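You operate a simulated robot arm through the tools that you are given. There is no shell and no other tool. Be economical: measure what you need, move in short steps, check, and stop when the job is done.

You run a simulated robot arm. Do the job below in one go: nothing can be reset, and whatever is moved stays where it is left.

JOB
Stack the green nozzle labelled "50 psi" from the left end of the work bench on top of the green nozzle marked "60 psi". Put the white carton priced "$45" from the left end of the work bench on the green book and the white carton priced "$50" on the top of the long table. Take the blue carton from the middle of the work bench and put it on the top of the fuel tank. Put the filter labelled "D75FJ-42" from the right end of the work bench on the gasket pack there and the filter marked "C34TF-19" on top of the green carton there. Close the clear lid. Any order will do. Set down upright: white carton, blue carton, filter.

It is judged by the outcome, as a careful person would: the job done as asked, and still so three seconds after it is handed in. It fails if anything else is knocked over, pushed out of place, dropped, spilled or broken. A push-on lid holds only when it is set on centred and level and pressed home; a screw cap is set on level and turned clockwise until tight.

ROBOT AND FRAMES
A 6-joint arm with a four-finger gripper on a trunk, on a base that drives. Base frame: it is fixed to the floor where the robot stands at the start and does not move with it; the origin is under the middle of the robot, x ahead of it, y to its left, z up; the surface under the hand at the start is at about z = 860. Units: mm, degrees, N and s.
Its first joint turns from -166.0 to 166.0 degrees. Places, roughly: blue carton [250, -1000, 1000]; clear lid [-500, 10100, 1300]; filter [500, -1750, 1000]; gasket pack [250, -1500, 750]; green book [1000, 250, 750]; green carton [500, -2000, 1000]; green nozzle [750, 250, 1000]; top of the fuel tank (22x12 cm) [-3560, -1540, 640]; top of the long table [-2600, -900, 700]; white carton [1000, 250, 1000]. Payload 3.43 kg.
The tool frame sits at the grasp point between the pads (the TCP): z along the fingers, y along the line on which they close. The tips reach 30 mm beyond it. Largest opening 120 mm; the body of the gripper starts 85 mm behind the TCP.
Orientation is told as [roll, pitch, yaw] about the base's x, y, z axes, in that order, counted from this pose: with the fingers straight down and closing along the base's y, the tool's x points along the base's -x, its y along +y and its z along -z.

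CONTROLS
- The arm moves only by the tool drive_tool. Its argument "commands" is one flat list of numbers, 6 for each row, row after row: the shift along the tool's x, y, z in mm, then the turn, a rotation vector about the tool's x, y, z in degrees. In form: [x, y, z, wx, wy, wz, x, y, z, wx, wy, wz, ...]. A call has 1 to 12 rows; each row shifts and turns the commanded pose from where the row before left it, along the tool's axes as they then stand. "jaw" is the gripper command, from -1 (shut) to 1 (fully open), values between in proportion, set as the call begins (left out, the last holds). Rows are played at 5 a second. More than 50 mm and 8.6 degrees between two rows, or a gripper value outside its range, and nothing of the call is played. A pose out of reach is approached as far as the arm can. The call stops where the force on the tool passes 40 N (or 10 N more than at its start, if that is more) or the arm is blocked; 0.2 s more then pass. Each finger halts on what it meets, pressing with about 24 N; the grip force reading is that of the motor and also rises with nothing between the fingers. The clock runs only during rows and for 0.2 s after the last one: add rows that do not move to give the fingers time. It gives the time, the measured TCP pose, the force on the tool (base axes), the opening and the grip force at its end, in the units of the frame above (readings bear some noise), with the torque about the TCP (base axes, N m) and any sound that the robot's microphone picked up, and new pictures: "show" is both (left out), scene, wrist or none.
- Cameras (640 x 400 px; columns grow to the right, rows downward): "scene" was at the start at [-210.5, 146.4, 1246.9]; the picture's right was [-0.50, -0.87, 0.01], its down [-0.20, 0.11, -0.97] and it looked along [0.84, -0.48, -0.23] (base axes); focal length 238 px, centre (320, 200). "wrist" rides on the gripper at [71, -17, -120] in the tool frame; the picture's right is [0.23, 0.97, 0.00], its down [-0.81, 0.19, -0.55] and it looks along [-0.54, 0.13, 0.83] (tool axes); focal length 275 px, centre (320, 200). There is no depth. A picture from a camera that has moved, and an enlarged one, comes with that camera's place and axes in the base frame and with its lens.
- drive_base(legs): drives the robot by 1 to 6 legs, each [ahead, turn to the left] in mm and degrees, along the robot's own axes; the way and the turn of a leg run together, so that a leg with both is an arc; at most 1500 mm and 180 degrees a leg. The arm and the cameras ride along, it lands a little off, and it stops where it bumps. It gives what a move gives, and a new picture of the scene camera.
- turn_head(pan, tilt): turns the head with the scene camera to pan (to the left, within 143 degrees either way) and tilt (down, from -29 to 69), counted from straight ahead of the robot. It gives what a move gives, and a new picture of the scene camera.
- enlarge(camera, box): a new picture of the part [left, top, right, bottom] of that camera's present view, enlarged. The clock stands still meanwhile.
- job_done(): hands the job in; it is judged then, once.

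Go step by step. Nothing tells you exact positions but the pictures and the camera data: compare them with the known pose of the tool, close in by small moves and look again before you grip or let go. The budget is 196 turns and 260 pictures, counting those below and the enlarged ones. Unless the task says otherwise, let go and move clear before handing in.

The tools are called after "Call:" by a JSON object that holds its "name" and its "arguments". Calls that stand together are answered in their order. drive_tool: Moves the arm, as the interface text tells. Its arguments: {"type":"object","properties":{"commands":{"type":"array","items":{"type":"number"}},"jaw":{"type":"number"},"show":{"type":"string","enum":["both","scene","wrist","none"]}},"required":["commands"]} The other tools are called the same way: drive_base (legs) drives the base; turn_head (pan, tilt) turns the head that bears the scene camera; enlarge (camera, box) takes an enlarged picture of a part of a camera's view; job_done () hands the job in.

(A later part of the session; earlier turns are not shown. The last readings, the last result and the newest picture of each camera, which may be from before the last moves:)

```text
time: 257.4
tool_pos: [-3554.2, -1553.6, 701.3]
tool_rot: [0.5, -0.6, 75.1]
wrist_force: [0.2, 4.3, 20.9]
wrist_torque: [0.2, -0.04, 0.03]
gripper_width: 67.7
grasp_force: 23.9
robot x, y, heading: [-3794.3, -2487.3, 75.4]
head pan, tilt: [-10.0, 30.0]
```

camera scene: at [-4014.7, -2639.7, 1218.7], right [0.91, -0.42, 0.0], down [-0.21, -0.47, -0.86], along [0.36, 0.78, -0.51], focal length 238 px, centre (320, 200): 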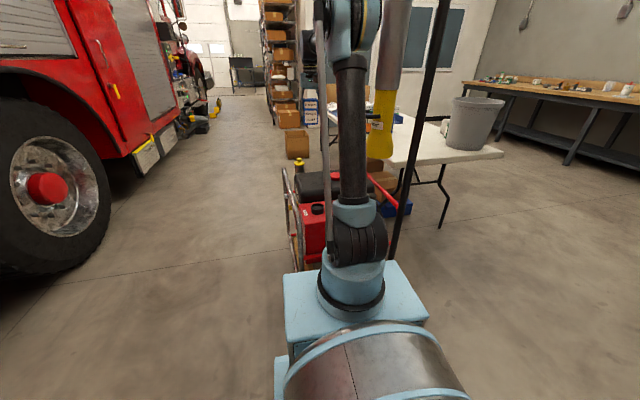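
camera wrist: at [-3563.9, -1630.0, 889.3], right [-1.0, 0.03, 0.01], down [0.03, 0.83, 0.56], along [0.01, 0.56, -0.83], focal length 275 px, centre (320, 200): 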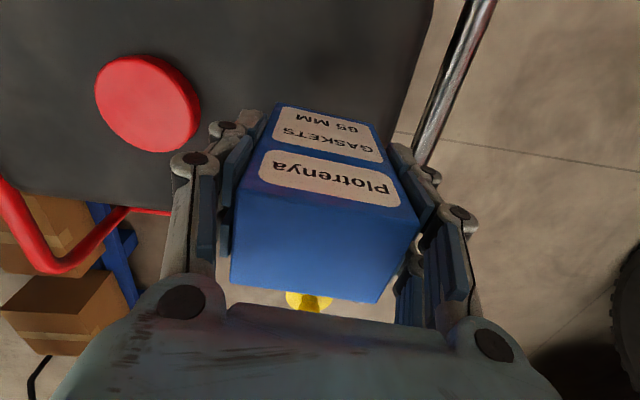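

Contact. I ease off, release and rise.

Call:
{"name": "drive_tool", "arguments": {"commands": [0, 0, -1, 0, 0, 0, 0, 0, 0, 0, 0, 0, 0, 0, 0, 0, 0, 0], "jaw": 0.5, "show": "none"}}

Call:
{"name": "drive_tool", "arguments": {"commands": [0, 0, -25, 0, 0, 0, 0, 0, -45, 0, 0, 0, 0, 0, -45, 0, 0, 0, 0, 0, -45, 0, 0, 0, 0, 0, -45, 0, 0, 0, 0, 0, -45, 0, 0, 0, 0, 0, -45, 0, 0, 0, 0, 0, -45, 0, 0, 0, 0, 0, -45, 0, 0, 0, 0, 0, 0, 0, 0, 0], "show": "wrist"}}

Call:
{"name": "enlarge", "arguments": {"camera": "scene", "box": [280, 130, 400, 220]}}

```text
time: 258.2
tool_pos: [-3555.2, -1554.1, 701.3]
tool_rot: [0.4, -0.5, 75.1]
wrist_force: [0.4, -0.7, 0.1]
wrist_torque: [-0.01, -0.02, 0.01]
gripper_width: 89.9
grasp_force: 0.0
robot x, y, heading: [-3795.3, -2489.5, 75.4]
head pan, tilt: [-10.0, 30.0]
```

```text
time: 260.4
tool_pos: [-3551.6, -1560.1, 1087.8]
tool_rot: [0.5, -0.6, 75.1]
wrist_force: [-0.9, -0.5, -0.9]
wrist_torque: [-0.04, 0.02, 0.0]
gripper_width: 89.9
grasp_force: 0.0
robot x, y, heading: [-3794.3, -2484.3, 75.2]
head pan, tilt: [-10.0, 30.0]
camera wrist: at [-3552.0, -1635.0, 1206.8], right [-1.0, 0.03, 0.01], down [0.03, 0.83, 0.56], along [0.01, 0.56, -0.83], focal length 275 px, centre (320, 200)
```

wrist: 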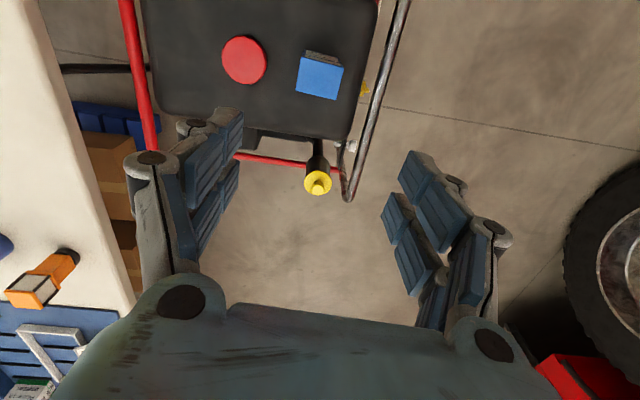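

```text
4.44 times, centred on (340, 175) of scene
camera zoom: at [-4014.8, -2639.7, 1218.7], right [0.91, -0.42, 0.0], down [-0.21, -0.47, -0.86], along [0.36, 0.78, -0.51], focal length 1059 px, centre (231, 311)
```

zoom: 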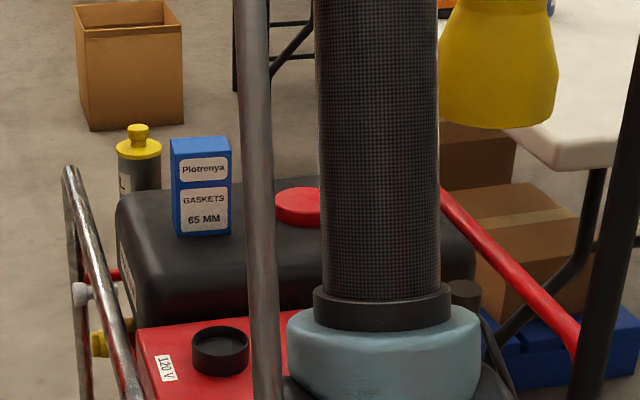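

The blue carton stands on the fuel tank. Last is the clear lid, some 12 m away up the aisle; I pull the arm in and drive out into the aisle beside the truck.

Call:
{"name": "drive_tool", "arguments": {"commands": [45, 0, 0, 0, 0, 0, 45, 0, 0, 0, 0, 0, 45, 0, 0, 0, 0, 0, 45, 0, 0, 0, 0, 0, 45, 0, 0, 0, 0, 0, 45, 0, 0, 0, 0, 0, 45, 0, 0, 0, 0, 0, 45, 0, 0, 0, 0, 0, 40, 0, 0, 0, 0, 0], "show": "none"}}

Call:
{"name": "drive_base", "arguments": {"legs": [[0, 90], [630, 0], [0, -89.5], [1400, 0]]}}

Call:
{"name": "turn_head", "arguments": {"pan": 0, "tilt": 5}}

```text
time: 262.4
tool_pos: [-3654.5, -1947.2, 1084.5]
tool_rot: [0.4, -0.6, 75.1]
wrist_force: [-0.6, 0.3, -0.2]
wrist_torque: [0.0, 0.02, -0.01]
gripper_width: 90.1
grasp_force: 0.1
robot x, y, heading: [-3798.9, -2485.4, 75.6]
head pan, tilt: [-10.0, 30.0]
```

```text
time: 281.1
tool_pos: [-3886.9, -419.1, 1083.7]
tool_rot: [0.5, -0.6, 74.6]
wrist_force: [0.6, -0.5, -0.6]
wrist_torque: [0.0, 0.0, 0.0]
gripper_width: 90.1
grasp_force: 0.1
robot x, y, heading: [-4033.6, -960.0, 74.6]
head pan, tilt: [-10.0, 30.0]
camera scene: at [-4253.3, -1109.8, 1218.6], right [0.9, -0.43, 0.0], down [-0.22, -0.46, -0.86], along [0.37, 0.78, -0.51], focal length 238 px, centre (320, 200)
```

scene: 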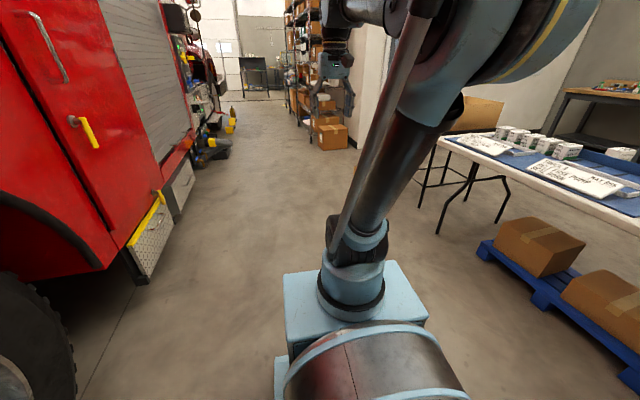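

```text
time: 282.0
tool_pos: [-3890.8, -432.7, 1089.7]
tool_rot: [0.5, -1.4, 74.5]
wrist_force: [0.0, 0.3, -0.1]
wrist_torque: [0.0, -0.04, -0.01]
gripper_width: 89.9
grasp_force: 0.2
robot x, y, heading: [-4032.7, -960.7, 74.8]
head pan, tilt: [0.0, 5.0]
camera scene: at [-4267.5, -1102.5, 1258.9], right [0.96, -0.26, 0.0], down [-0.03, -0.1, -0.99], along [0.26, 0.96, -0.1], focal length 238 px, centre (320, 200)
```

scene: 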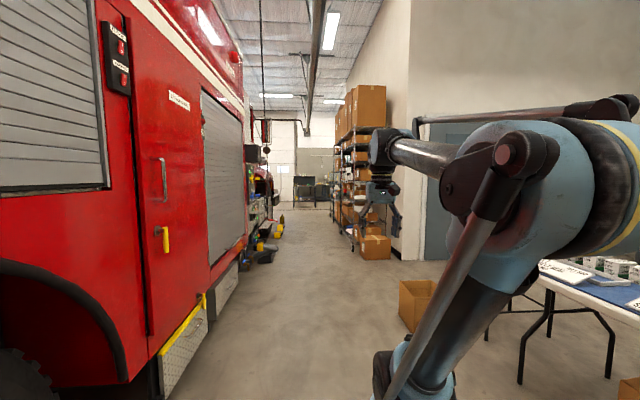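

Call:
{"name": "enlarge", "arguments": {"camera": "scene", "box": [230, 130, 400, 270]}}

Call:
{"name": "enlarge", "arguments": {"camera": "scene", "box": [285, 145, 365, 210]}}

```text
2.86 times, centred on (315, 200) of scene
camera zoom: at [-4267.5, -1102.5, 1258.9], right [0.96, -0.26, 0.0], down [-0.03, -0.1, -0.99], along [0.26, 0.96, -0.1], focal length 681 px, centre (334, 200)
```

zoom: 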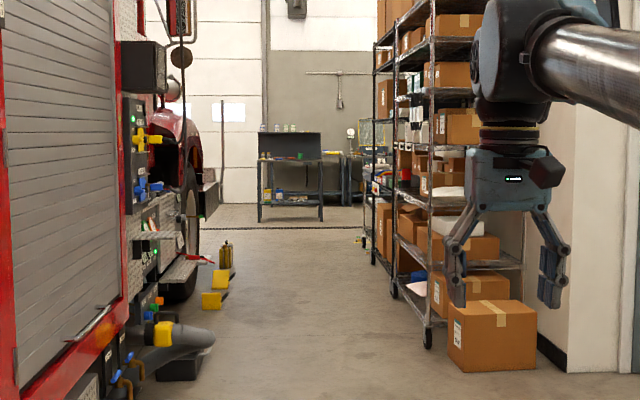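

```text
6.15 times, centred on (325, 178) of scene
camera zoom: at [-4267.5, -1102.5, 1258.9], right [0.96, -0.26, 0.0], down [-0.03, -0.1, -0.99], along [0.26, 0.96, -0.1], focal length 1466 px, centre (289, 338)
```

zoom: 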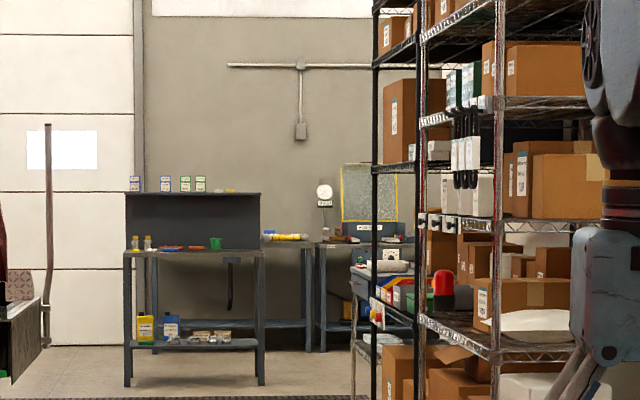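

The clear lid is the raised transparent panel with a yellow frame at the far end. I drive up the aisle to see it better.

Call:
{"name": "drive_base", "arguments": {"legs": [[1500, 0], [1500, 0], [1500, 0], [1500, 0]]}}

Call:
{"name": "enlarge", "arguments": {"camera": "scene", "box": [250, 100, 470, 260]}}

```text
time: 309.8
tool_pos: [-2481.9, 5231.0, 1100.0]
tool_rot: [0.5, -2.6, 76.5]
wrist_force: [-0.5, -2.3, 1.2]
wrist_torque: [0.16, -0.09, 0.0]
gripper_width: 90.5
grasp_force: 0.2
robot x, y, heading: [-2603.8, 4722.8, 76.9]
head pan, tilt: [0.0, 5.0]
stopped in leg 4: the robot was blocked; the commanded pose is now the measured one
camera scene: at [-2830.8, 4570.3, 1258.8], right [0.97, -0.23, 0.0], down [-0.02, -0.1, -1.0], along [0.23, 0.97, -0.1], focal length 238 px, centre (320, 200)
```

scene: 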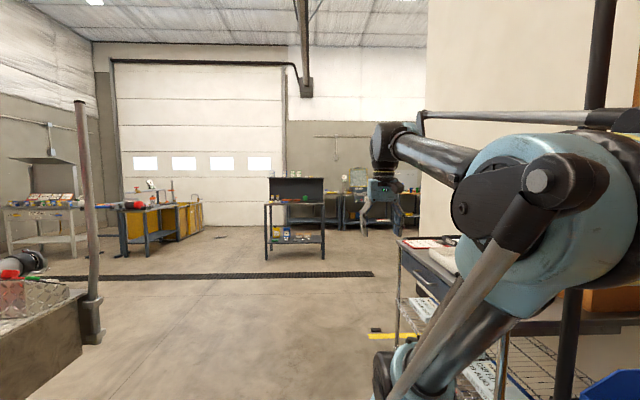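

```text
2.50 times, centred on (360, 180) of scene
camera zoom: at [-2830.8, 4570.3, 1258.8], right [0.97, -0.23, 0.0], down [-0.02, -0.1, -1.0], along [0.23, 0.97, -0.1], focal length 596 px, centre (220, 250)
```

zoom: 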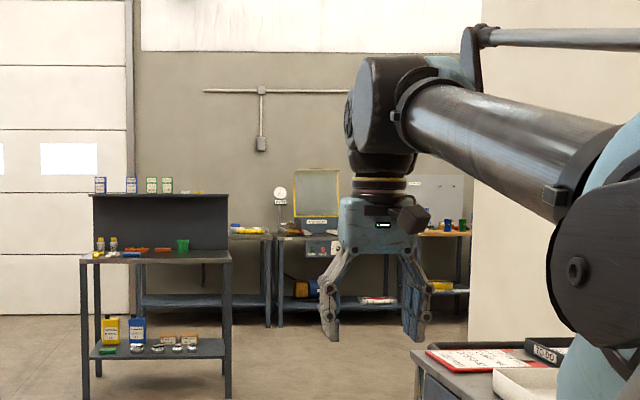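

I bumped against something on the right. I look down at it.

Call:
{"name": "turn_head", "arguments": {"pan": -35, "tilt": 45}}

Call:
{"name": "turn_head", "arguments": {"pan": -80, "tilt": 35}}

```text
time: 310.8
tool_pos: [-2482.0, 5232.1, 1101.5]
tool_rot: [0.5, -2.6, 76.4]
wrist_force: [-0.2, -0.4, -0.3]
wrist_torque: [0.0, 0.01, 0.01]
gripper_width: 90.0
grasp_force: 0.0
robot x, y, heading: [-2600.8, 4721.6, 76.6]
head pan, tilt: [-35.0, 45.0]
camera scene: at [-2791.0, 4535.9, 1196.4], right [0.67, -0.75, 0.01], down [-0.53, -0.48, -0.7], along [0.53, 0.46, -0.71], focal length 238 px, centre (320, 200)
```

scene: 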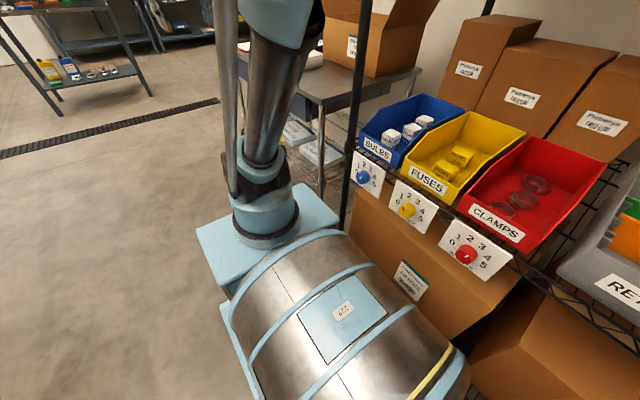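

```text
time: 311.9
tool_pos: [-2481.5, 5232.5, 1100.2]
tool_rot: [0.5, -2.6, 76.6]
wrist_force: [0.0, 0.4, -0.3]
wrist_torque: [0.02, -0.03, 0.04]
gripper_width: 90.2
grasp_force: 0.1
robot x, y, heading: [-2604.3, 4724.0, 76.8]
head pan, tilt: [-80.0, 35.0]
camera scene: at [-2763.7, 4476.9, 1211.8], right [-0.06, -1.0, 0.01], down [-0.58, 0.02, -0.82], along [0.82, -0.05, -0.58], focal length 238 px, centre (320, 200)
```

scene: 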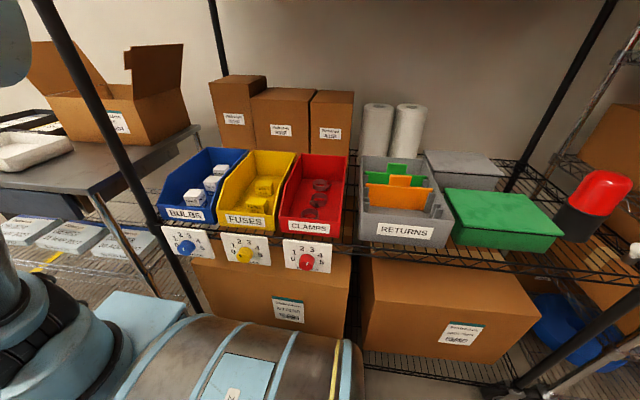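

I scraped close to the shelving on the right. I back off along the same line and swing left with gentle arcs.

Call:
{"name": "drive_base", "arguments": {"legs": [[-700, 0], [600, 8], [400, 0], [400, -9], [600, 0]]}}

Call:
{"name": "turn_head", "arguments": {"pan": 0, "tilt": 10}}

```text
time: 326.2
tool_pos: [-2289.8, 6528.4, 1100.7]
tool_rot: [0.6, -2.6, 75.5]
wrist_force: [-0.5, -0.7, 0.3]
wrist_torque: [0.02, -0.03, -0.03]
gripper_width: 90.0
grasp_force: 0.1
robot x, y, heading: [-2417.2, 6022.6, 75.5]
head pan, tilt: [-80.0, 35.0]
camera scene: at [-2584.4, 5778.9, 1211.8], right [-0.08, -1.0, 0.01], down [-0.57, 0.03, -0.82], along [0.81, -0.07, -0.58], focal length 238 px, centre (320, 200)
```

scene: 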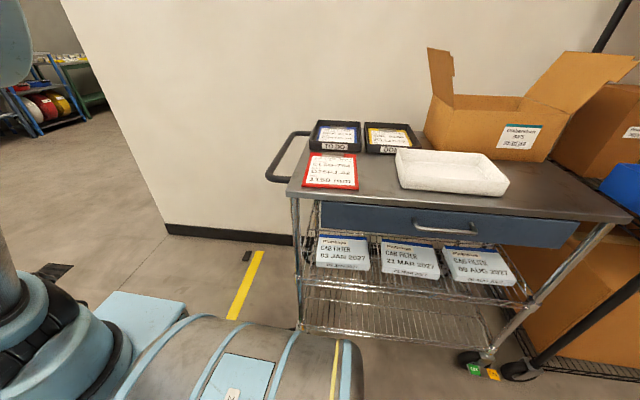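

```text
time: 327.7
tool_pos: [-2292.7, 6515.9, 1107.1]
tool_rot: [0.4, -3.4, 75.5]
wrist_force: [-0.7, 0.0, 0.0]
wrist_torque: [-0.02, 0.02, -0.01]
gripper_width: 89.9
grasp_force: 0.0
robot x, y, heading: [-2414.5, 6019.4, 75.6]
head pan, tilt: [0.0, 10.0]
camera scene: at [-2649.0, 5876.1, 1250.9], right [0.97, -0.25, 0.0], down [-0.05, -0.18, -0.98], along [0.24, 0.95, -0.19], focal length 238 px, centre (320, 200)
```

scene: 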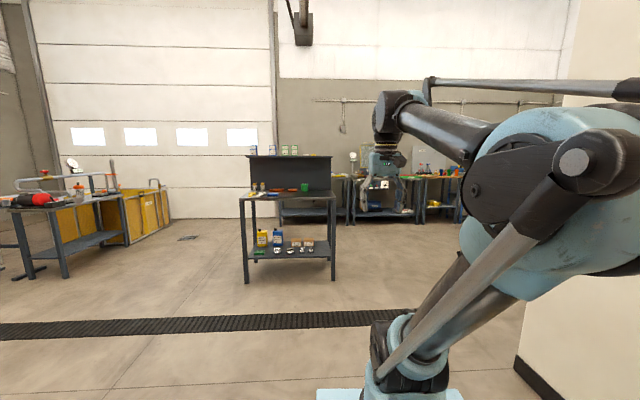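

Past the cart now. I head for the table with the clear lid, stopping short to look.

Call:
{"name": "drive_base", "arguments": {"legs": [[0, -13.1], [1500, 0], [1400, 0], [0, 13.3]]}}

Call:
{"name": "turn_head", "arguments": {"pan": 12, "tilt": 15}}

Call:
{"name": "enlarge", "arguments": {"camera": "scene", "box": [280, 80, 580, 270]}}

```text
time: 343.7
tool_pos: [-972.7, 9082.1, 1107.3]
tool_rot: [0.6, -3.2, 76.0]
wrist_force: [-0.4, -0.7, 0.3]
wrist_torque: [0.01, 0.01, -0.02]
gripper_width: 89.8
grasp_force: 0.0
robot x, y, heading: [-1095.6, 8587.9, 76.2]
head pan, tilt: [0.0, 10.0]
camera scene: at [-1323.8, 8440.1, 1250.9], right [0.97, -0.24, 0.0], down [-0.04, -0.18, -0.98], along [0.24, 0.95, -0.19], focal length 238 px, centre (320, 200)
```

scene: 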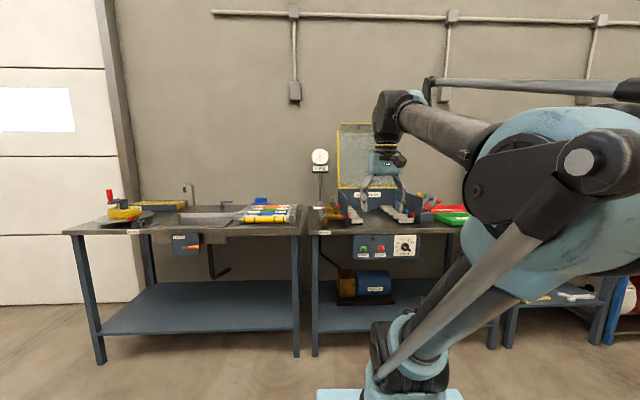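

```text
time: 344.4
tool_pos: [-976.2, 9070.5, 1112.7]
tool_rot: [0.5, -4.0, 76.0]
wrist_force: [-0.2, 0.6, -0.2]
wrist_torque: [0.0, 0.02, 0.0]
gripper_width: 90.3
grasp_force: 0.1
robot x, y, heading: [-1092.8, 8588.9, 76.0]
head pan, tilt: [12.0, 15.0]
camera scene: at [-1342.9, 8443.2, 1242.8], right [1.0, -0.03, 0.0], down [-0.01, -0.27, -0.96], along [0.03, 0.96, -0.27], focal length 238 px, centre (320, 200)
```

scene: 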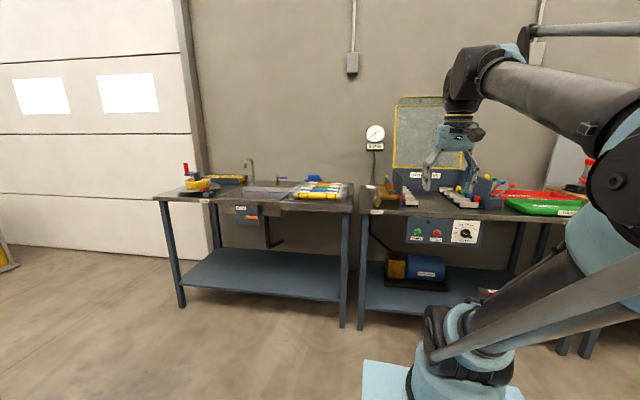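

```text
2.11 times, centred on (430, 175) of scene
camera zoom: at [-1342.9, 8443.2, 1242.8], right [1.0, -0.03, 0.0], down [-0.01, -0.27, -0.96], along [0.03, 0.96, -0.27], focal length 502 px, centre (88, 253)
```

zoom: 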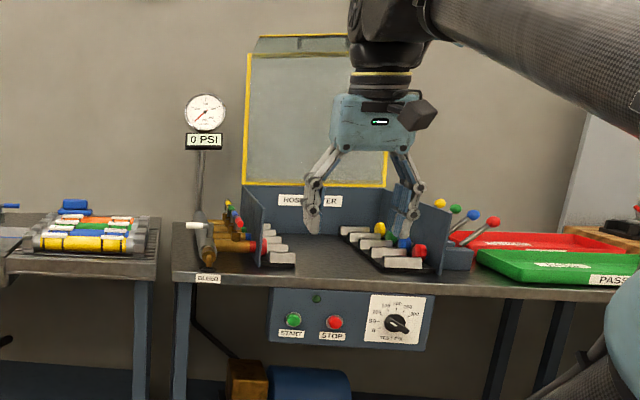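

It is the hinged clear hood of a hose tester. I tilt the hand so the wrist camera looks straight at it.

Call:
{"name": "drive_tool", "arguments": {"commands": [0, 0, 0, 0, -8, 0, 0, 0, 0, 0, -8, 0, 0, 0, 0, 0, -8, 0, 0, 0, 0, 0, -8, 0, 0, 0, 0, 0, -8, 0, 0, 0, 0, 0, -8, 0, 0, 0, 0, 0, 0, 0], "jaw": -0.5, "show": "both"}}

```text
time: 346.0
tool_pos: [-962.9, 9128.3, 1138.8]
tool_rot: [0.7, -51.9, 75.2]
wrist_force: [-0.6, -0.8, 0.0]
wrist_torque: [0.01, -0.02, 0.01]
gripper_width: 29.9
grasp_force: 0.0
out of reach, approached as far as the arm can: row 5, 6
robot x, y, heading: [-1092.7, 8584.9, 76.1]
head pan, tilt: [12.0, 15.0]
camera scene: at [-1343.0, 8443.1, 1242.8], right [1.0, -0.03, 0.0], down [-0.01, -0.27, -0.96], along [0.03, 0.96, -0.27], focal length 238 px, centre (320, 200)
camera wrist: at [-978.4, 8989.1, 1155.3], right [-0.98, 0.1, -0.17], down [-0.16, 0.11, 0.98], along [0.12, 0.99, -0.09], focal length 275 px, centre (320, 200)
```

scene: 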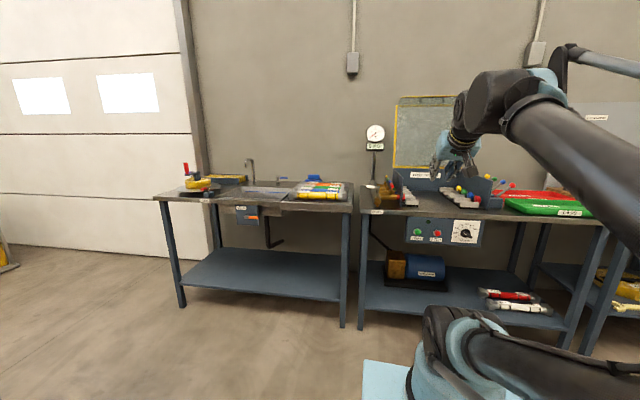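
wrist: 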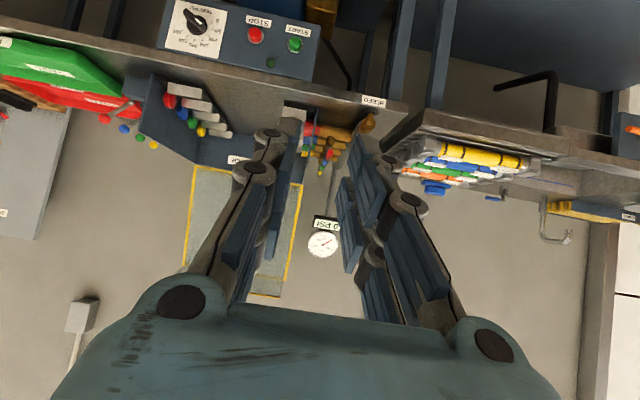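

Call:
{"name": "enlarge", "arguments": {"camera": "wrist", "box": [120, 60, 340, 310]}}

Call:
{"name": "enlarge", "arguments": {"camera": "scene", "box": [350, 80, 500, 250]}}

```text
1.60 times, centred on (230, 185) of wrist
camera zoom: at [-978.4, 8989.1, 1155.3], right [-0.98, 0.1, -0.17], down [-0.16, 0.11, 0.98], along [0.12, 0.99, -0.09], focal length 440 px, centre (464, 224)
```

zoom: 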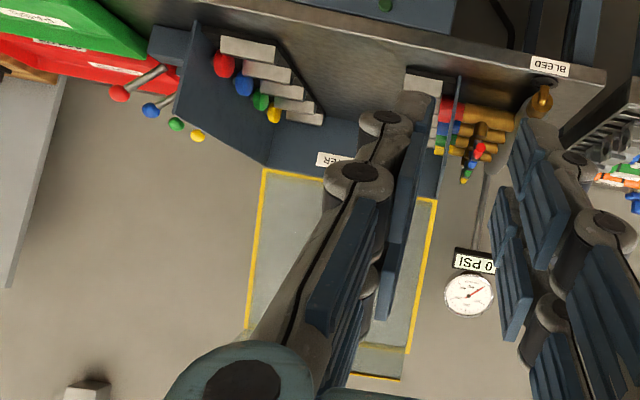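

```text
2.35 times, centred on (425, 165) of scene
camera zoom: at [-1343.0, 8443.1, 1242.8], right [1.0, -0.03, 0.0], down [-0.01, -0.27, -0.96], along [0.03, 0.96, -0.27], focal length 561 px, centre (73, 282)
```

zoom: 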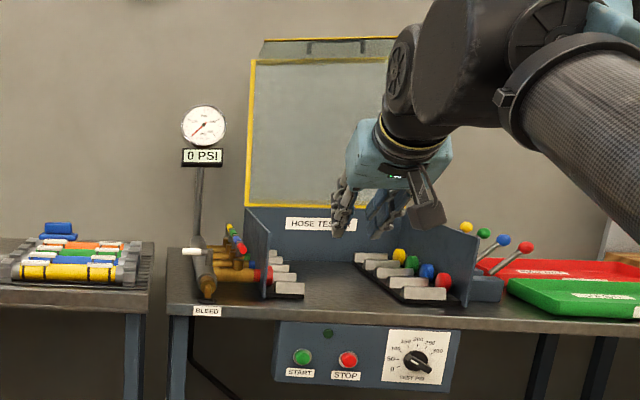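

Triangulating: the hood's hinge runs at z≈1003 along u≈9626, its top leans back 16° to z≈1425, with a skirt toward me up to z≈1475. I centre the robot in front of it.

Call:
{"name": "drive_base", "arguments": {"legs": [[0, -12.8], [740, 0], [0, 12.6]]}}

Call:
{"name": "turn_head", "arguments": {"pan": -5, "tilt": -2}}

```text
time: 350.9
tool_pos: [-543.8, 9708.2, 1162.1]
tool_rot: [0.9, -52.9, 63.3]
wrist_force: [0.3, 0.8, -1.1]
wrist_torque: [-0.03, 0.0, -0.02]
gripper_width: 30.1
grasp_force: 0.1
robot x, y, heading: [-776.1, 9216.7, 64.8]
head pan, tilt: [12.0, 15.0]
stopped in leg 2: the robot was blocked; the commanded pose is now the measured one
camera scene: at [-1047.9, 9126.7, 1242.9], right [0.97, -0.23, 0.0], down [-0.07, -0.26, -0.96], along [0.22, 0.94, -0.27], focal length 238 px, centre (320, 200)
```

scene: 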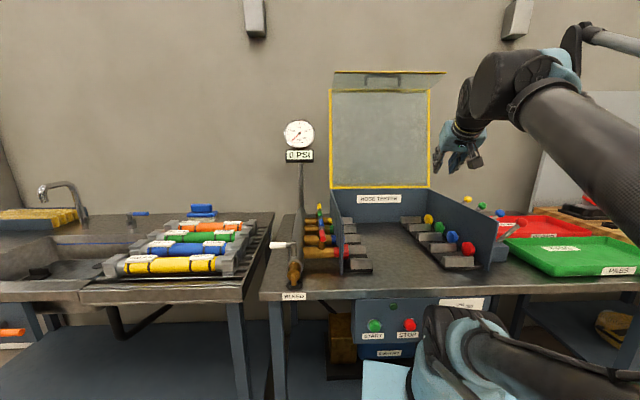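

```text
time: 351.7
tool_pos: [-543.3, 9707.0, 1162.1]
tool_rot: [0.9, -52.9, 63.4]
wrist_force: [-0.3, -0.3, -0.6]
wrist_torque: [-0.02, -0.01, 0.03]
gripper_width: 30.4
grasp_force: 0.1
robot x, y, heading: [-774.7, 9218.1, 64.7]
head pan, tilt: [-5.0, -2.0]
camera scene: at [-1024.7, 9112.3, 1270.0], right [0.86, -0.51, 0.0], down [0.01, 0.02, -1.0], along [0.5, 0.86, 0.02], focal length 238 px, centre (320, 200)
```

scene: 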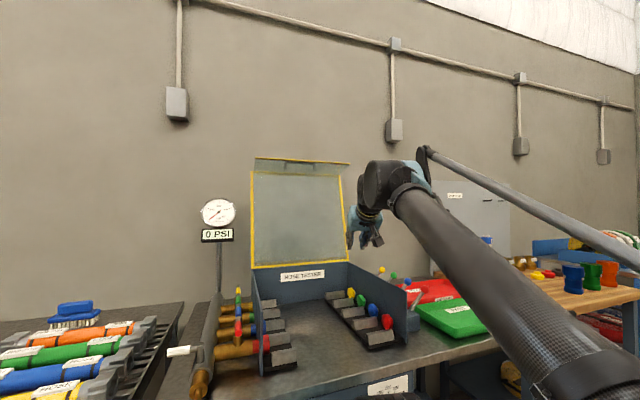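

Call:
{"name": "enlarge", "arguments": {"camera": "scene", "box": [230, 140, 420, 290]}}

Call:
{"name": "drive_base", "arguments": {"legs": [[-110, 0], [0, 11]]}}

```text
2.67 times, centred on (325, 215) of scene
camera zoom: at [-1024.7, 9112.3, 1270.0], right [0.86, -0.51, 0.0], down [0.01, 0.02, -1.0], along [0.5, 0.86, 0.02], focal length 635 px, centre (307, 160)
```

zoom: 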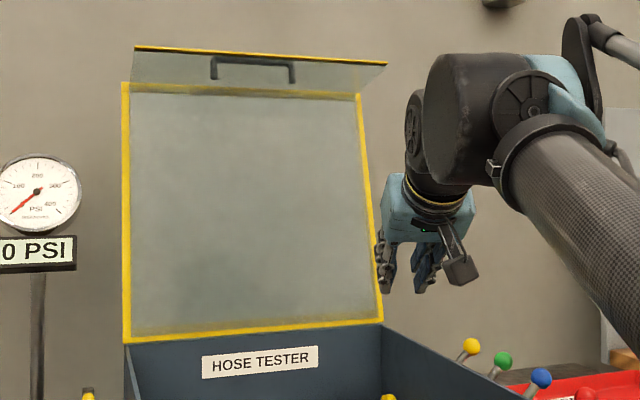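

```text
time: 353.7
tool_pos: [-688.9, 9642.5, 1161.8]
tool_rot: [0.9, -53.0, 74.6]
wrist_force: [-0.8, 0.3, -1.0]
wrist_torque: [0.01, 0.02, 0.04]
gripper_width: 30.0
grasp_force: 0.1
robot x, y, heading: [-817.8, 9115.5, 75.6]
head pan, tilt: [-5.0, -2.0]
camera scene: at [-1046.8, 8964.8, 1270.1], right [0.94, -0.33, 0.0], down [0.01, 0.02, -1.0], along [0.33, 0.94, 0.02], focal length 238 px, centre (320, 200)
```

scene: 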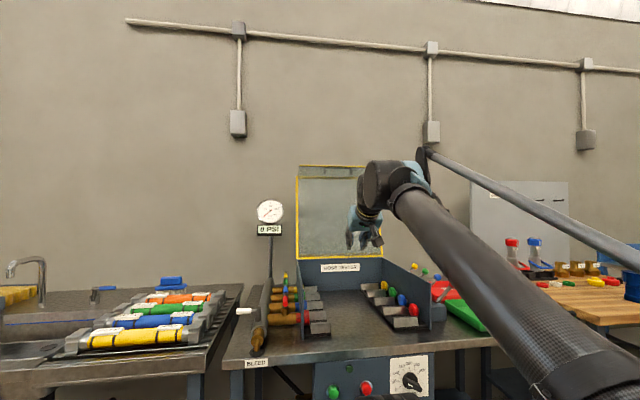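

The best controlled way is to pinch the hood's right side edge with the tool pointing sideways along the hinge, then roll the wrist to swing it shut. I move the base to the right for that.

Call:
{"name": "drive_base", "arguments": {"legs": [[-60, 0], [0, -86], [640, 0], [0, 86]]}}

Call:
{"name": "turn_head", "arguments": {"pan": 25, "tilt": 5}}

```text
time: 358.2
tool_pos: [-312.7, 9050.2, 1202.1]
tool_rot: [0.9, -53.3, -2.5]
wrist_force: [1.8, -0.7, -1.1]
wrist_torque: [0.02, 0.02, 0.0]
gripper_width: 30.3
grasp_force: 0.1
robot x, y, heading: [-831.7, 9066.2, -1.1]
head pan, tilt: [-5.0, -2.0]
stopped in leg 2: the robot was blocked; the commanded pose is now the measured one
camera scene: at [-1032.1, 9253.1, 1270.2], right [-0.11, -0.99, 0.0], down [0.02, 0.0, -1.0], along [0.99, -0.11, 0.02], focal length 238 px, centre (320, 200)
```

scene: 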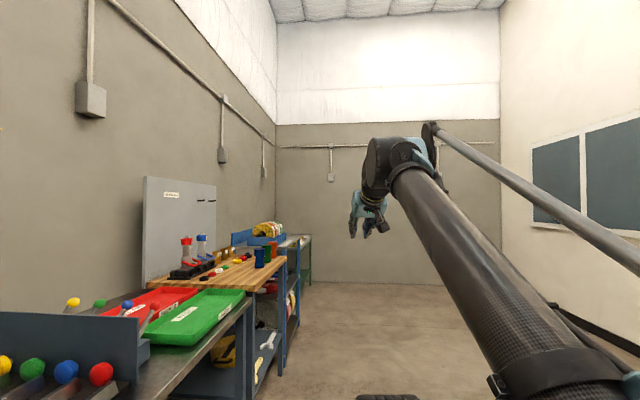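

```text
time: 359.1
tool_pos: [-313.7, 9049.9, 1201.7]
tool_rot: [0.9, -53.4, -2.4]
wrist_force: [1.1, -0.5, 0.1]
wrist_torque: [-0.01, 0.02, -0.01]
gripper_width: 30.1
grasp_force: 0.0
robot x, y, heading: [-833.1, 9064.4, -1.0]
head pan, tilt: [25.0, 5.0]
camera scene: at [-1037.3, 9299.8, 1259.1], right [0.4, -0.92, -0.01], down [-0.09, -0.03, -1.0], along [0.91, 0.4, -0.1], focal length 238 px, centre (320, 200)
```

scene: 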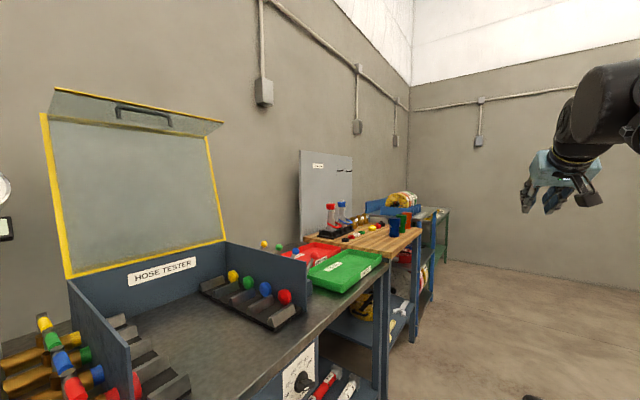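

Call:
{"name": "turn_head", "arguments": {"pan": 20, "tilt": 60}}

Call:
{"name": "turn_head", "arguments": {"pan": -90, "tilt": 40}}

```text
time: 360.4
tool_pos: [-312.9, 9050.1, 1202.1]
tool_rot: [0.9, -53.4, -2.6]
wrist_force: [0.4, 0.1, -0.3]
wrist_torque: [0.02, 0.01, 0.0]
gripper_width: 30.0
grasp_force: 0.1
robot x, y, heading: [-833.0, 9065.4, -1.1]
head pan, tilt: [20.0, 60.0]
camera scene: at [-1059.3, 9284.4, 1176.9], right [0.32, -0.95, 0.0], down [-0.83, -0.28, -0.49], along [0.46, 0.16, -0.87], focal length 238 px, centre (320, 200)
```

scene: 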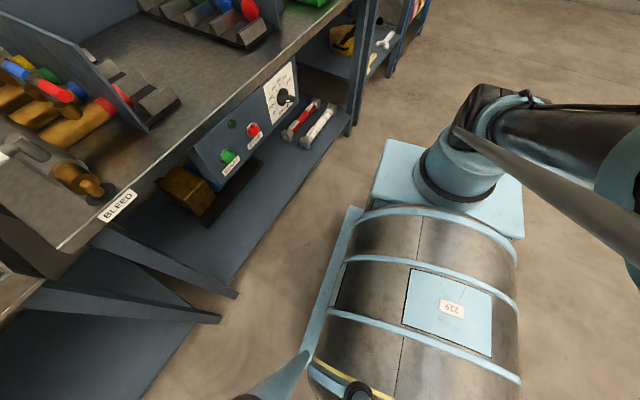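

```text
time: 362.2
tool_pos: [-314.0, 9049.9, 1201.5]
tool_rot: [1.0, -53.4, -2.4]
wrist_force: [-0.3, 0.3, 0.9]
wrist_torque: [0.0, 0.01, 0.01]
gripper_width: 29.9
grasp_force: 0.0
robot x, y, heading: [-833.0, 9068.4, -1.1]
head pan, tilt: [-90.0, 40.0]
camera scene: at [-1123.7, 9177.8, 1204.4], right [-1.0, 0.02, 0.01], down [0.0, 0.64, -0.77], along [-0.02, -0.77, -0.64], focal length 238 px, centre (320, 200)
```

scene: 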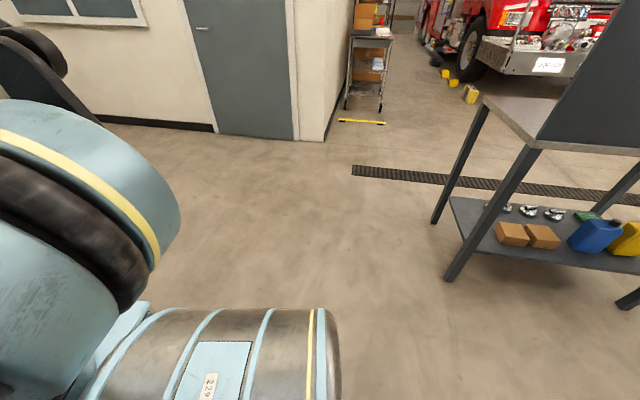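

Nothing visibly touches the base. I try driving on in this direction.

Call:
{"name": "drive_base", "arguments": {"legs": [[300, -5], [340, 0]]}}

```text
time: 366.1
tool_pos: [321.7, 8948.4, 1199.7]
tool_rot: [0.9, -51.6, -7.6]
wrist_force: [0.2, 0.1, 0.7]
wrist_torque: [-0.01, 0.02, -0.01]
gripper_width: 30.0
grasp_force: 0.1
robot x, y, heading: [-202.1, 9010.2, -6.4]
head pan, tilt: [-90.0, 40.0]
camera scene: at [-478.1, 9147.2, 1204.4], right [-0.99, 0.11, 0.01], down [0.06, 0.64, -0.77], along [-0.09, -0.76, -0.64], focal length 238 px, centre (320, 200)
```

scene: 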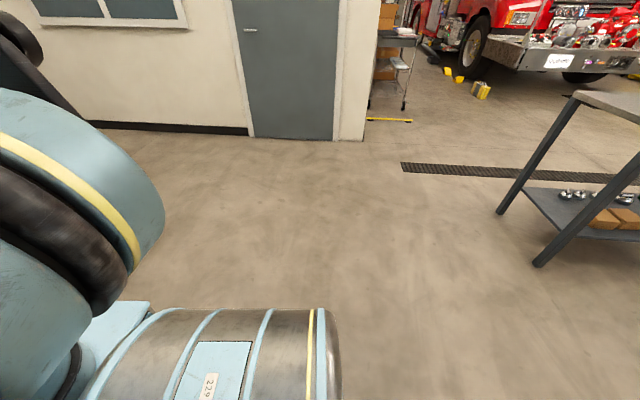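

Call:
{"name": "drive_base", "arguments": {"legs": [[0, 82]]}}

Call:
{"name": "turn_head", "arguments": {"pan": 20, "tilt": 0}}

```text
time: 370.5
tool_pos: [-52.5, 9484.9, 1232.4]
tool_rot: [0.9, -52.6, 72.4]
wrist_force: [0.6, 1.7, 0.1]
wrist_torque: [-0.05, 0.03, 0.04]
gripper_width: 29.9
grasp_force: 0.0
robot x, y, heading: [-192.3, 9010.1, 73.8]
head pan, tilt: [-90.0, 40.0]
stopped in leg 1: the robot was blocked; the commanded pose is now the measured one
camera scene: at [-374.8, 8758.5, 1204.6], right [-0.28, -0.96, 0.01], down [-0.62, 0.17, -0.77], along [0.73, -0.22, -0.64], focal length 238 px, centre (320, 200)
```

scene: 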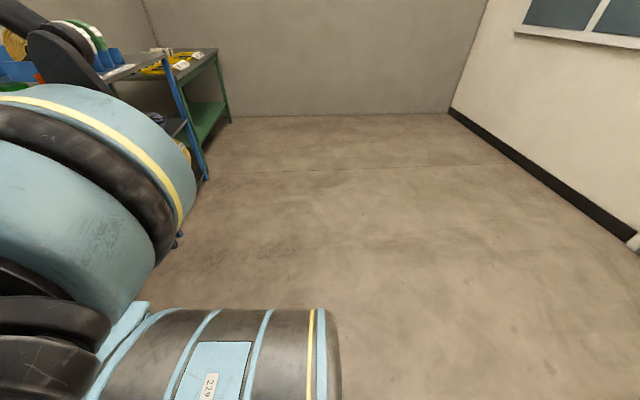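

```text
time: 372.3
tool_pos: [-53.2, 9483.7, 1232.9]
tool_rot: [0.9, -52.6, 72.3]
wrist_force: [-0.4, -0.2, -0.4]
wrist_torque: [0.0, 0.03, -0.01]
gripper_width: 30.0
grasp_force: 0.2
robot x, y, heading: [-193.1, 9011.1, 73.8]
head pan, tilt: [20.0, 0.0]
camera scene: at [-462.0, 8872.5, 1267.0], right [1.0, 0.06, 0.0], down [0.0, -0.01, -1.0], along [-0.06, 1.0, -0.01], focal length 238 px, centre (320, 200)
```

scene: 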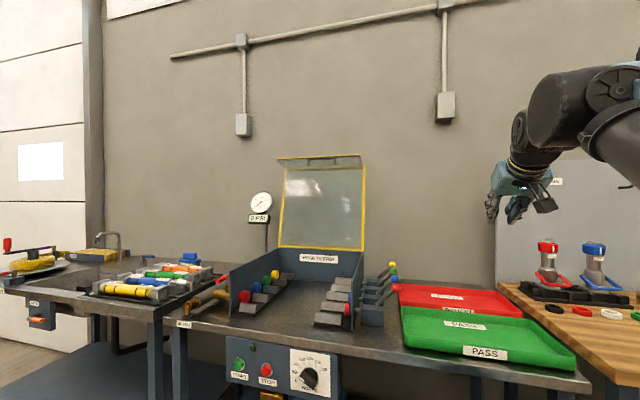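

Good view of the hood. I straighten the tool and move it to the right of the hood's edge, before turning it sideways.

Call:
{"name": "drive_tool", "arguments": {"commands": [0, 0, 0, 0, 8.5, 0, 0, 0, 0, 0, 8.5, 0, 0, 0, 0, 0, 8.5, 0, 0, 0, 0, 0, 8.5, 0, 0, 0, 0, 0, 8.5, 0, 0, 0, 0, 0, 8.5, 0, 0, 0, 0, 0, 1.4, -3.4, -30, 33, -15, 0, 0, 0, -30, 33, -15, 0, 0, 0, -30, 33, -15, 0, 0, 0, -30, 33, -15, 0, 0, 0, -30, 33, -15, 0, 0, 0], "jaw": 0.2, "show": "none"}}

Call:
{"name": "drive_tool", "arguments": {"commands": [0, 0, 0, -8.5, 0, 0, 0, 0, 0, -8.5, 0, 0, 0, 0, 0, -8.5, 0, 0, 0, 0, 0, -8.5, 0, 0, 0, 0, 0, -8.5, 0, 0, 0, 0, 0, -8.5, 0, 0, 0, 0, 0, 0, 0, 0], "show": "scene"}}

```text
time: 374.9
tool_pos: [-179.7, 9662.7, 1299.8]
tool_rot: [0.6, -0.3, 76.4]
wrist_force: [-0.3, -2.4, 0.2]
wrist_torque: [0.08, -0.03, 0.01]
gripper_width: 72.1
grasp_force: 0.0
robot x, y, heading: [-194.4, 9010.5, 73.4]
head pan, tilt: [20.0, 0.0]
```

```text
time: 376.5
tool_pos: [-179.7, 9663.2, 1300.5]
tool_rot: [51.7, -0.3, 76.5]
wrist_force: [0.4, -0.8, 0.1]
wrist_torque: [0.04, 0.05, 0.0]
gripper_width: 71.8
grasp_force: 0.0
robot x, y, heading: [-193.8, 9009.4, 73.9]
head pan, tilt: [20.0, 0.0]
camera scene: at [-462.1, 8872.6, 1267.0], right [1.0, 0.06, 0.0], down [0.0, -0.01, -1.0], along [-0.06, 1.0, -0.01], focal length 238 px, centre (320, 200)
```

scene: 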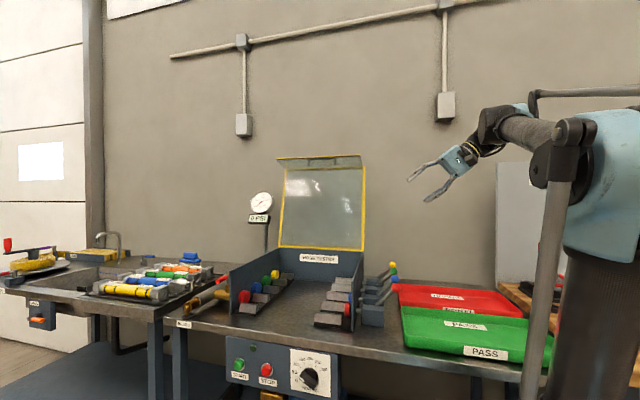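

Call:
{"name": "drive_tool", "arguments": {"commands": [0, 0, 0, -7.7, 0, 0, 0, 0, 0, -7.7, 0, 0, 0, 0, 0, -7.7, 0, 0, 0, 0, 0, -7.7, 0, 0, 0, 0, 0, -7.6, 0, 0, 0, 0, 0, 0, 0, 8.5, 0, 0, 0, 0, 0, 8.5, 0, 0, 0, 0, 0, 8.5, 0, 0, 0, 0, 0, 8.5, 0, 0, 0, 0, 0, 8.5, 0, 0, 0, 0, 0, 8.5, 0, 0, 0, 0, 0, 0], "show": "none"}}

Call:
{"name": "drive_tool", "arguments": {"commands": [0, 0, 0, 0, 0, 8.5, 0, 0, 0, 0, 0, 8.5, 0, 0, 0, 0, 0, 8.5, 0, 0, 0, 0, 0, 8.5, 0, 0, 0, 0, 0, 8.5, 0, 0, 0, 0, 0, 8.5, 0, 0, 0, 0, 0, 4.5, 0, 0, 0, 0, 0, 0], "show": "both"}}

```text
time: 379.1
tool_pos: [-179.7, 9662.8, 1302.6]
tool_rot: [89.9, 50.8, 76.5]
wrist_force: [0.1, -0.1, -0.7]
wrist_torque: [-0.02, 0.02, 0.0]
gripper_width: 72.0
grasp_force: 0.1
robot x, y, heading: [-194.6, 9016.4, 73.7]
head pan, tilt: [20.0, 0.0]
```

```text
time: 380.9
tool_pos: [-180.7, 9662.2, 1301.1]
tool_rot: [-89.9, 73.7, -103.3]
wrist_force: [0.1, 0.3, 0.0]
wrist_torque: [0.0, 0.01, -0.03]
gripper_width: 72.1
grasp_force: 0.1
robot x, y, heading: [-191.8, 9009.5, 73.4]
head pan, tilt: [20.0, 0.0]
camera scene: at [-462.1, 8872.6, 1267.0], right [1.0, 0.06, 0.0], down [0.0, -0.01, -1.0], along [-0.06, 1.0, -0.01], focal length 238 px, centre (320, 200)
camera wrist: at [-60.5, 9638.3, 1373.9], right [0.23, 0.97, -0.05], down [0.53, -0.17, -0.83], along [-0.82, 0.17, -0.55], focal length 275 px, centre (320, 200)
```

scene: 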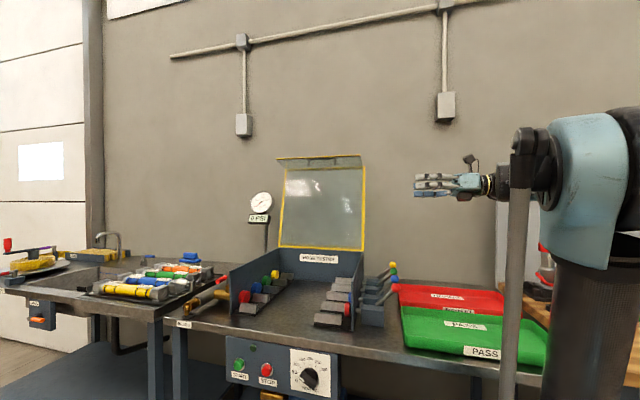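
wrist: 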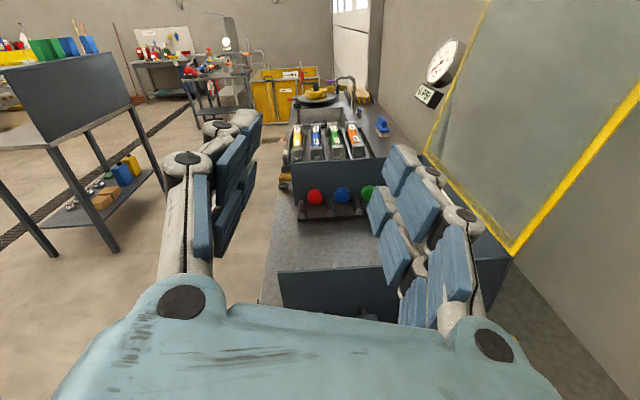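

The tool now points along the hinge toward the hood's right edge. I move up and back until the edge lies ahead between the fingers.

Call:
{"name": "drive_tool", "arguments": {"commands": [22.5, 42, 0, 0, 0, 0, 22.5, 42, 0, 0, 0, 0, 22.5, 42, 0, 0, 0, 0, 22.5, 42, 0, 0, 0, 0, 22.5, 42, 0, 0, 0, 0, 22.5, 42, 0, 0, 0, 0, 22.5, 42, 0, 0, 0, 0, 22.5, 42, 0, 0, 0, 0, 22.5, 40, 0, 0, 0, 0, 0, 0, 0, 0, 0, 0], "show": "both"}}

```text
time: 383.1
tool_pos: [-80.1, 10069.8, 1389.2]
tool_rot: [-89.7, 73.8, -103.4]
wrist_force: [-0.2, -0.8, 0.5]
wrist_torque: [-0.02, -0.05, -0.05]
gripper_width: 72.0
grasp_force: 0.0
robot x, y, heading: [-191.9, 9007.7, 73.4]
head pan, tilt: [20.0, 0.0]
camera scene: at [-462.1, 8872.7, 1267.1], right [1.0, 0.06, 0.0], down [0.0, -0.01, -1.0], along [-0.06, 1.0, -0.01], focal length 238 px, centre (320, 200)
camera wrist: at [38.7, 10046.4, 1463.6], right [0.23, 0.97, -0.05], down [0.53, -0.17, -0.83], along [-0.82, 0.17, -0.55], focal length 275 px, centre (320, 200)
```

scene: 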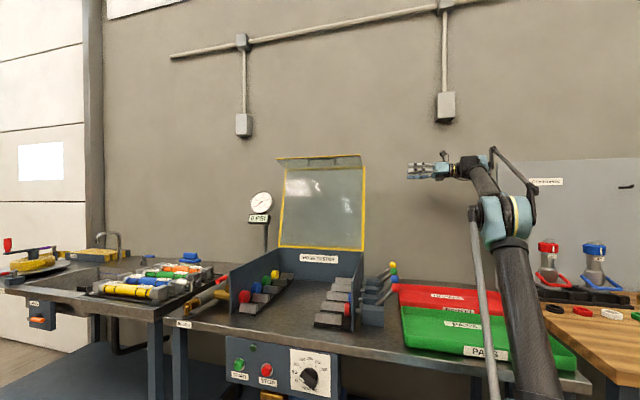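
wrist: 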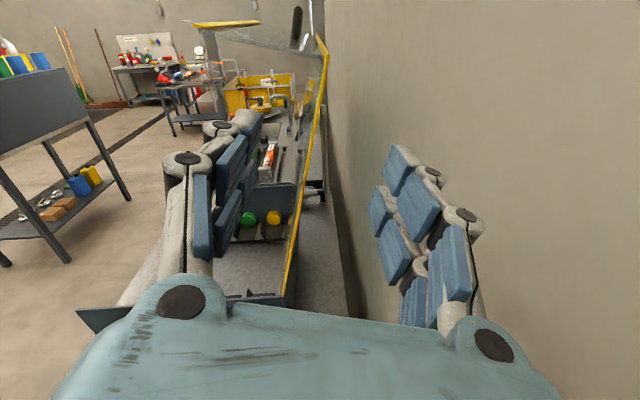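

The hood edge lies in line between the fingers. I advance along the hinge direction in steps.

Call:
{"name": "drive_tool", "arguments": {"commands": [-15, 0, 35, 0, 0, 0, -10, 0, 40, 0, 0, 0, 0, 0, 45, 0, 0, 0, 0, 0, 40, 0, 0, 0, 0, 0, 0, 0, 0, 0], "show": "wrist"}}

```text
time: 384.3
tool_pos: [-239.0, 10101.0, 1365.8]
tool_rot: [-89.8, 73.8, -103.3]
wrist_force: [0.6, 0.0, -0.3]
wrist_torque: [0.02, 0.02, 0.02]
gripper_width: 71.7
grasp_force: 0.0
robot x, y, heading: [-195.5, 9011.6, 73.8]
head pan, tilt: [20.0, 0.0]
camera wrist: at [-119.8, 10076.6, 1438.9], right [0.23, 0.97, -0.05], down [0.53, -0.17, -0.83], along [-0.82, 0.17, -0.55], focal length 275 px, centre (320, 200)
```

wrist: 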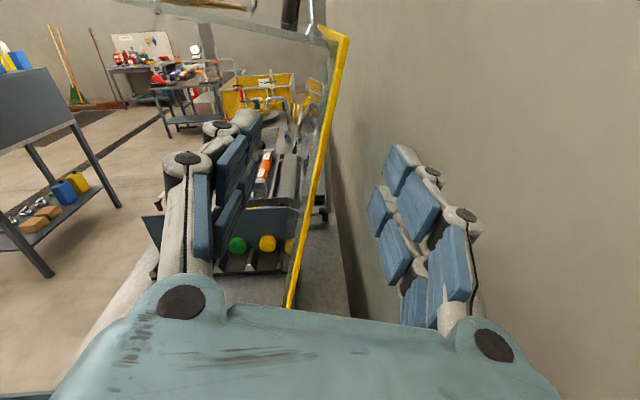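

Call:
{"name": "drive_tool", "arguments": {"commands": [0, 1, 25, 0, 0, 0, 0, 0, 25, 0, 0, 0, 0, 0, 20, 0, 0, 0, 0, 0, 0, 0, 0, 0], "show": "wrist"}}

```text
time: 385.3
tool_pos: [-307.5, 10117.7, 1364.7]
tool_rot: [-89.8, 73.8, -103.3]
wrist_force: [0.1, 0.2, 0.8]
wrist_torque: [-0.03, 0.01, -0.02]
gripper_width: 72.1
grasp_force: 0.0
robot x, y, heading: [-192.9, 9009.9, 73.6]
head pan, tilt: [20.0, 0.0]
camera wrist: at [-187.6, 10092.5, 1437.8], right [0.23, 0.97, -0.05], down [0.53, -0.17, -0.83], along [-0.82, 0.17, -0.55], focal length 275 px, centre (320, 200)
```

wrist: 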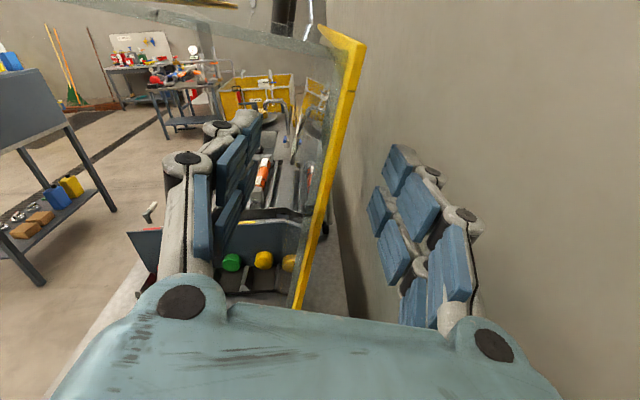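

The edge should be well within the fingers. I close on it.

Call:
{"name": "drive_tool", "arguments": {"commands": [0, 0, 8, 0, 0, 0, 0, 0, 0, 0, 0, 0, 0, 0, 0, 0, 0, 0], "show": "none"}}

Call:
{"name": "drive_tool", "arguments": {"commands": [0, 0, 0, 0, 0, 0, 0, 0, 0, 0, 0, 0, 0, 0, 0, 0, 0, 0, 0, 0, 0, 0, 0, 0], "jaw": -1, "show": "wrist"}}

```text
time: 386.1
tool_pos: [-316.1, 10118.2, 1365.1]
tool_rot: [-89.7, 73.8, -103.3]
wrist_force: [0.3, 0.0, -0.2]
wrist_torque: [0.0, 0.02, 0.01]
gripper_width: 72.0
grasp_force: 0.1
robot x, y, heading: [-193.2, 9006.1, 74.0]
head pan, tilt: [20.0, 0.0]
```

```text
time: 387.1
tool_pos: [-315.7, 10116.7, 1365.6]
tool_rot: [-89.7, 73.9, -103.2]
wrist_force: [-2.2, -26.3, -12.1]
wrist_torque: [1.88, -0.46, 1.17]
gripper_width: 6.3
grasp_force: 41.0
robot x, y, heading: [-194.5, 9009.3, 73.6]
head pan, tilt: [20.0, 0.0]
camera wrist: at [-196.5, 10092.9, 1439.1], right [0.23, 0.97, -0.05], down [0.53, -0.17, -0.83], along [-0.82, 0.17, -0.55], focal length 275 px, centre (320, 200)
```

wrist: 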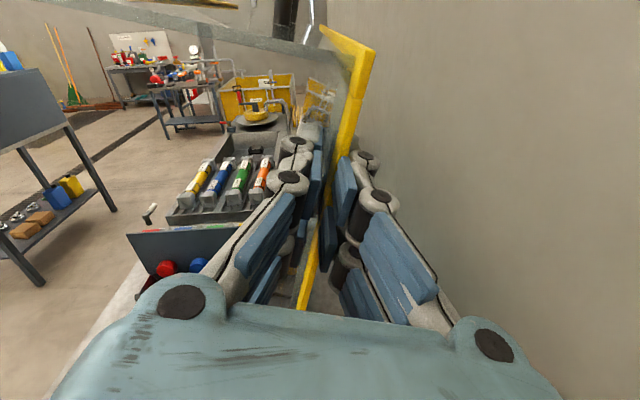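

Gripped the panel (6 mm). Its geometry fits a 377 mm radius from the hinge; I begin swinging it forward slowly, rolling the wrist with it.

Call:
{"name": "drive_tool", "arguments": {"commands": [-0.5, -19.7, 0, 0, 0, -3, -0.5, -19.7, 0, 0, 0, -3, -0.5, -19.7, 0, 0, 0, -3, -0.5, -19.7, 0, 0, 0, -3, -0.5, -19.7, 0, 0, 0, -3, -0.5, -19.7, 0, 0, 0, -3, 0, 0, 0, 0, 0, 0], "show": "scene"}}

```text
time: 388.7
tool_pos: [-342.1, 10003.5, 1380.1]
tool_rot: [89.6, 88.2, 76.2]
wrist_force: [16.8, 4.8, -22.2]
wrist_torque: [1.85, -0.97, 0.75]
gripper_width: 6.7
grasp_force: 40.4
robot x, y, heading: [-192.6, 9008.6, 73.7]
head pan, tilt: [20.0, 0.0]
camera scene: at [-461.3, 8874.0, 1267.4], right [1.0, 0.06, -0.01], down [0.0, -0.01, -1.0], along [-0.06, 1.0, -0.01], focal length 238 px, centre (320, 200)
```

scene: 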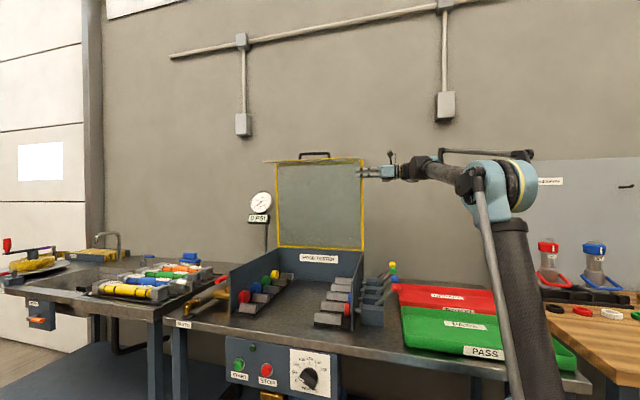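

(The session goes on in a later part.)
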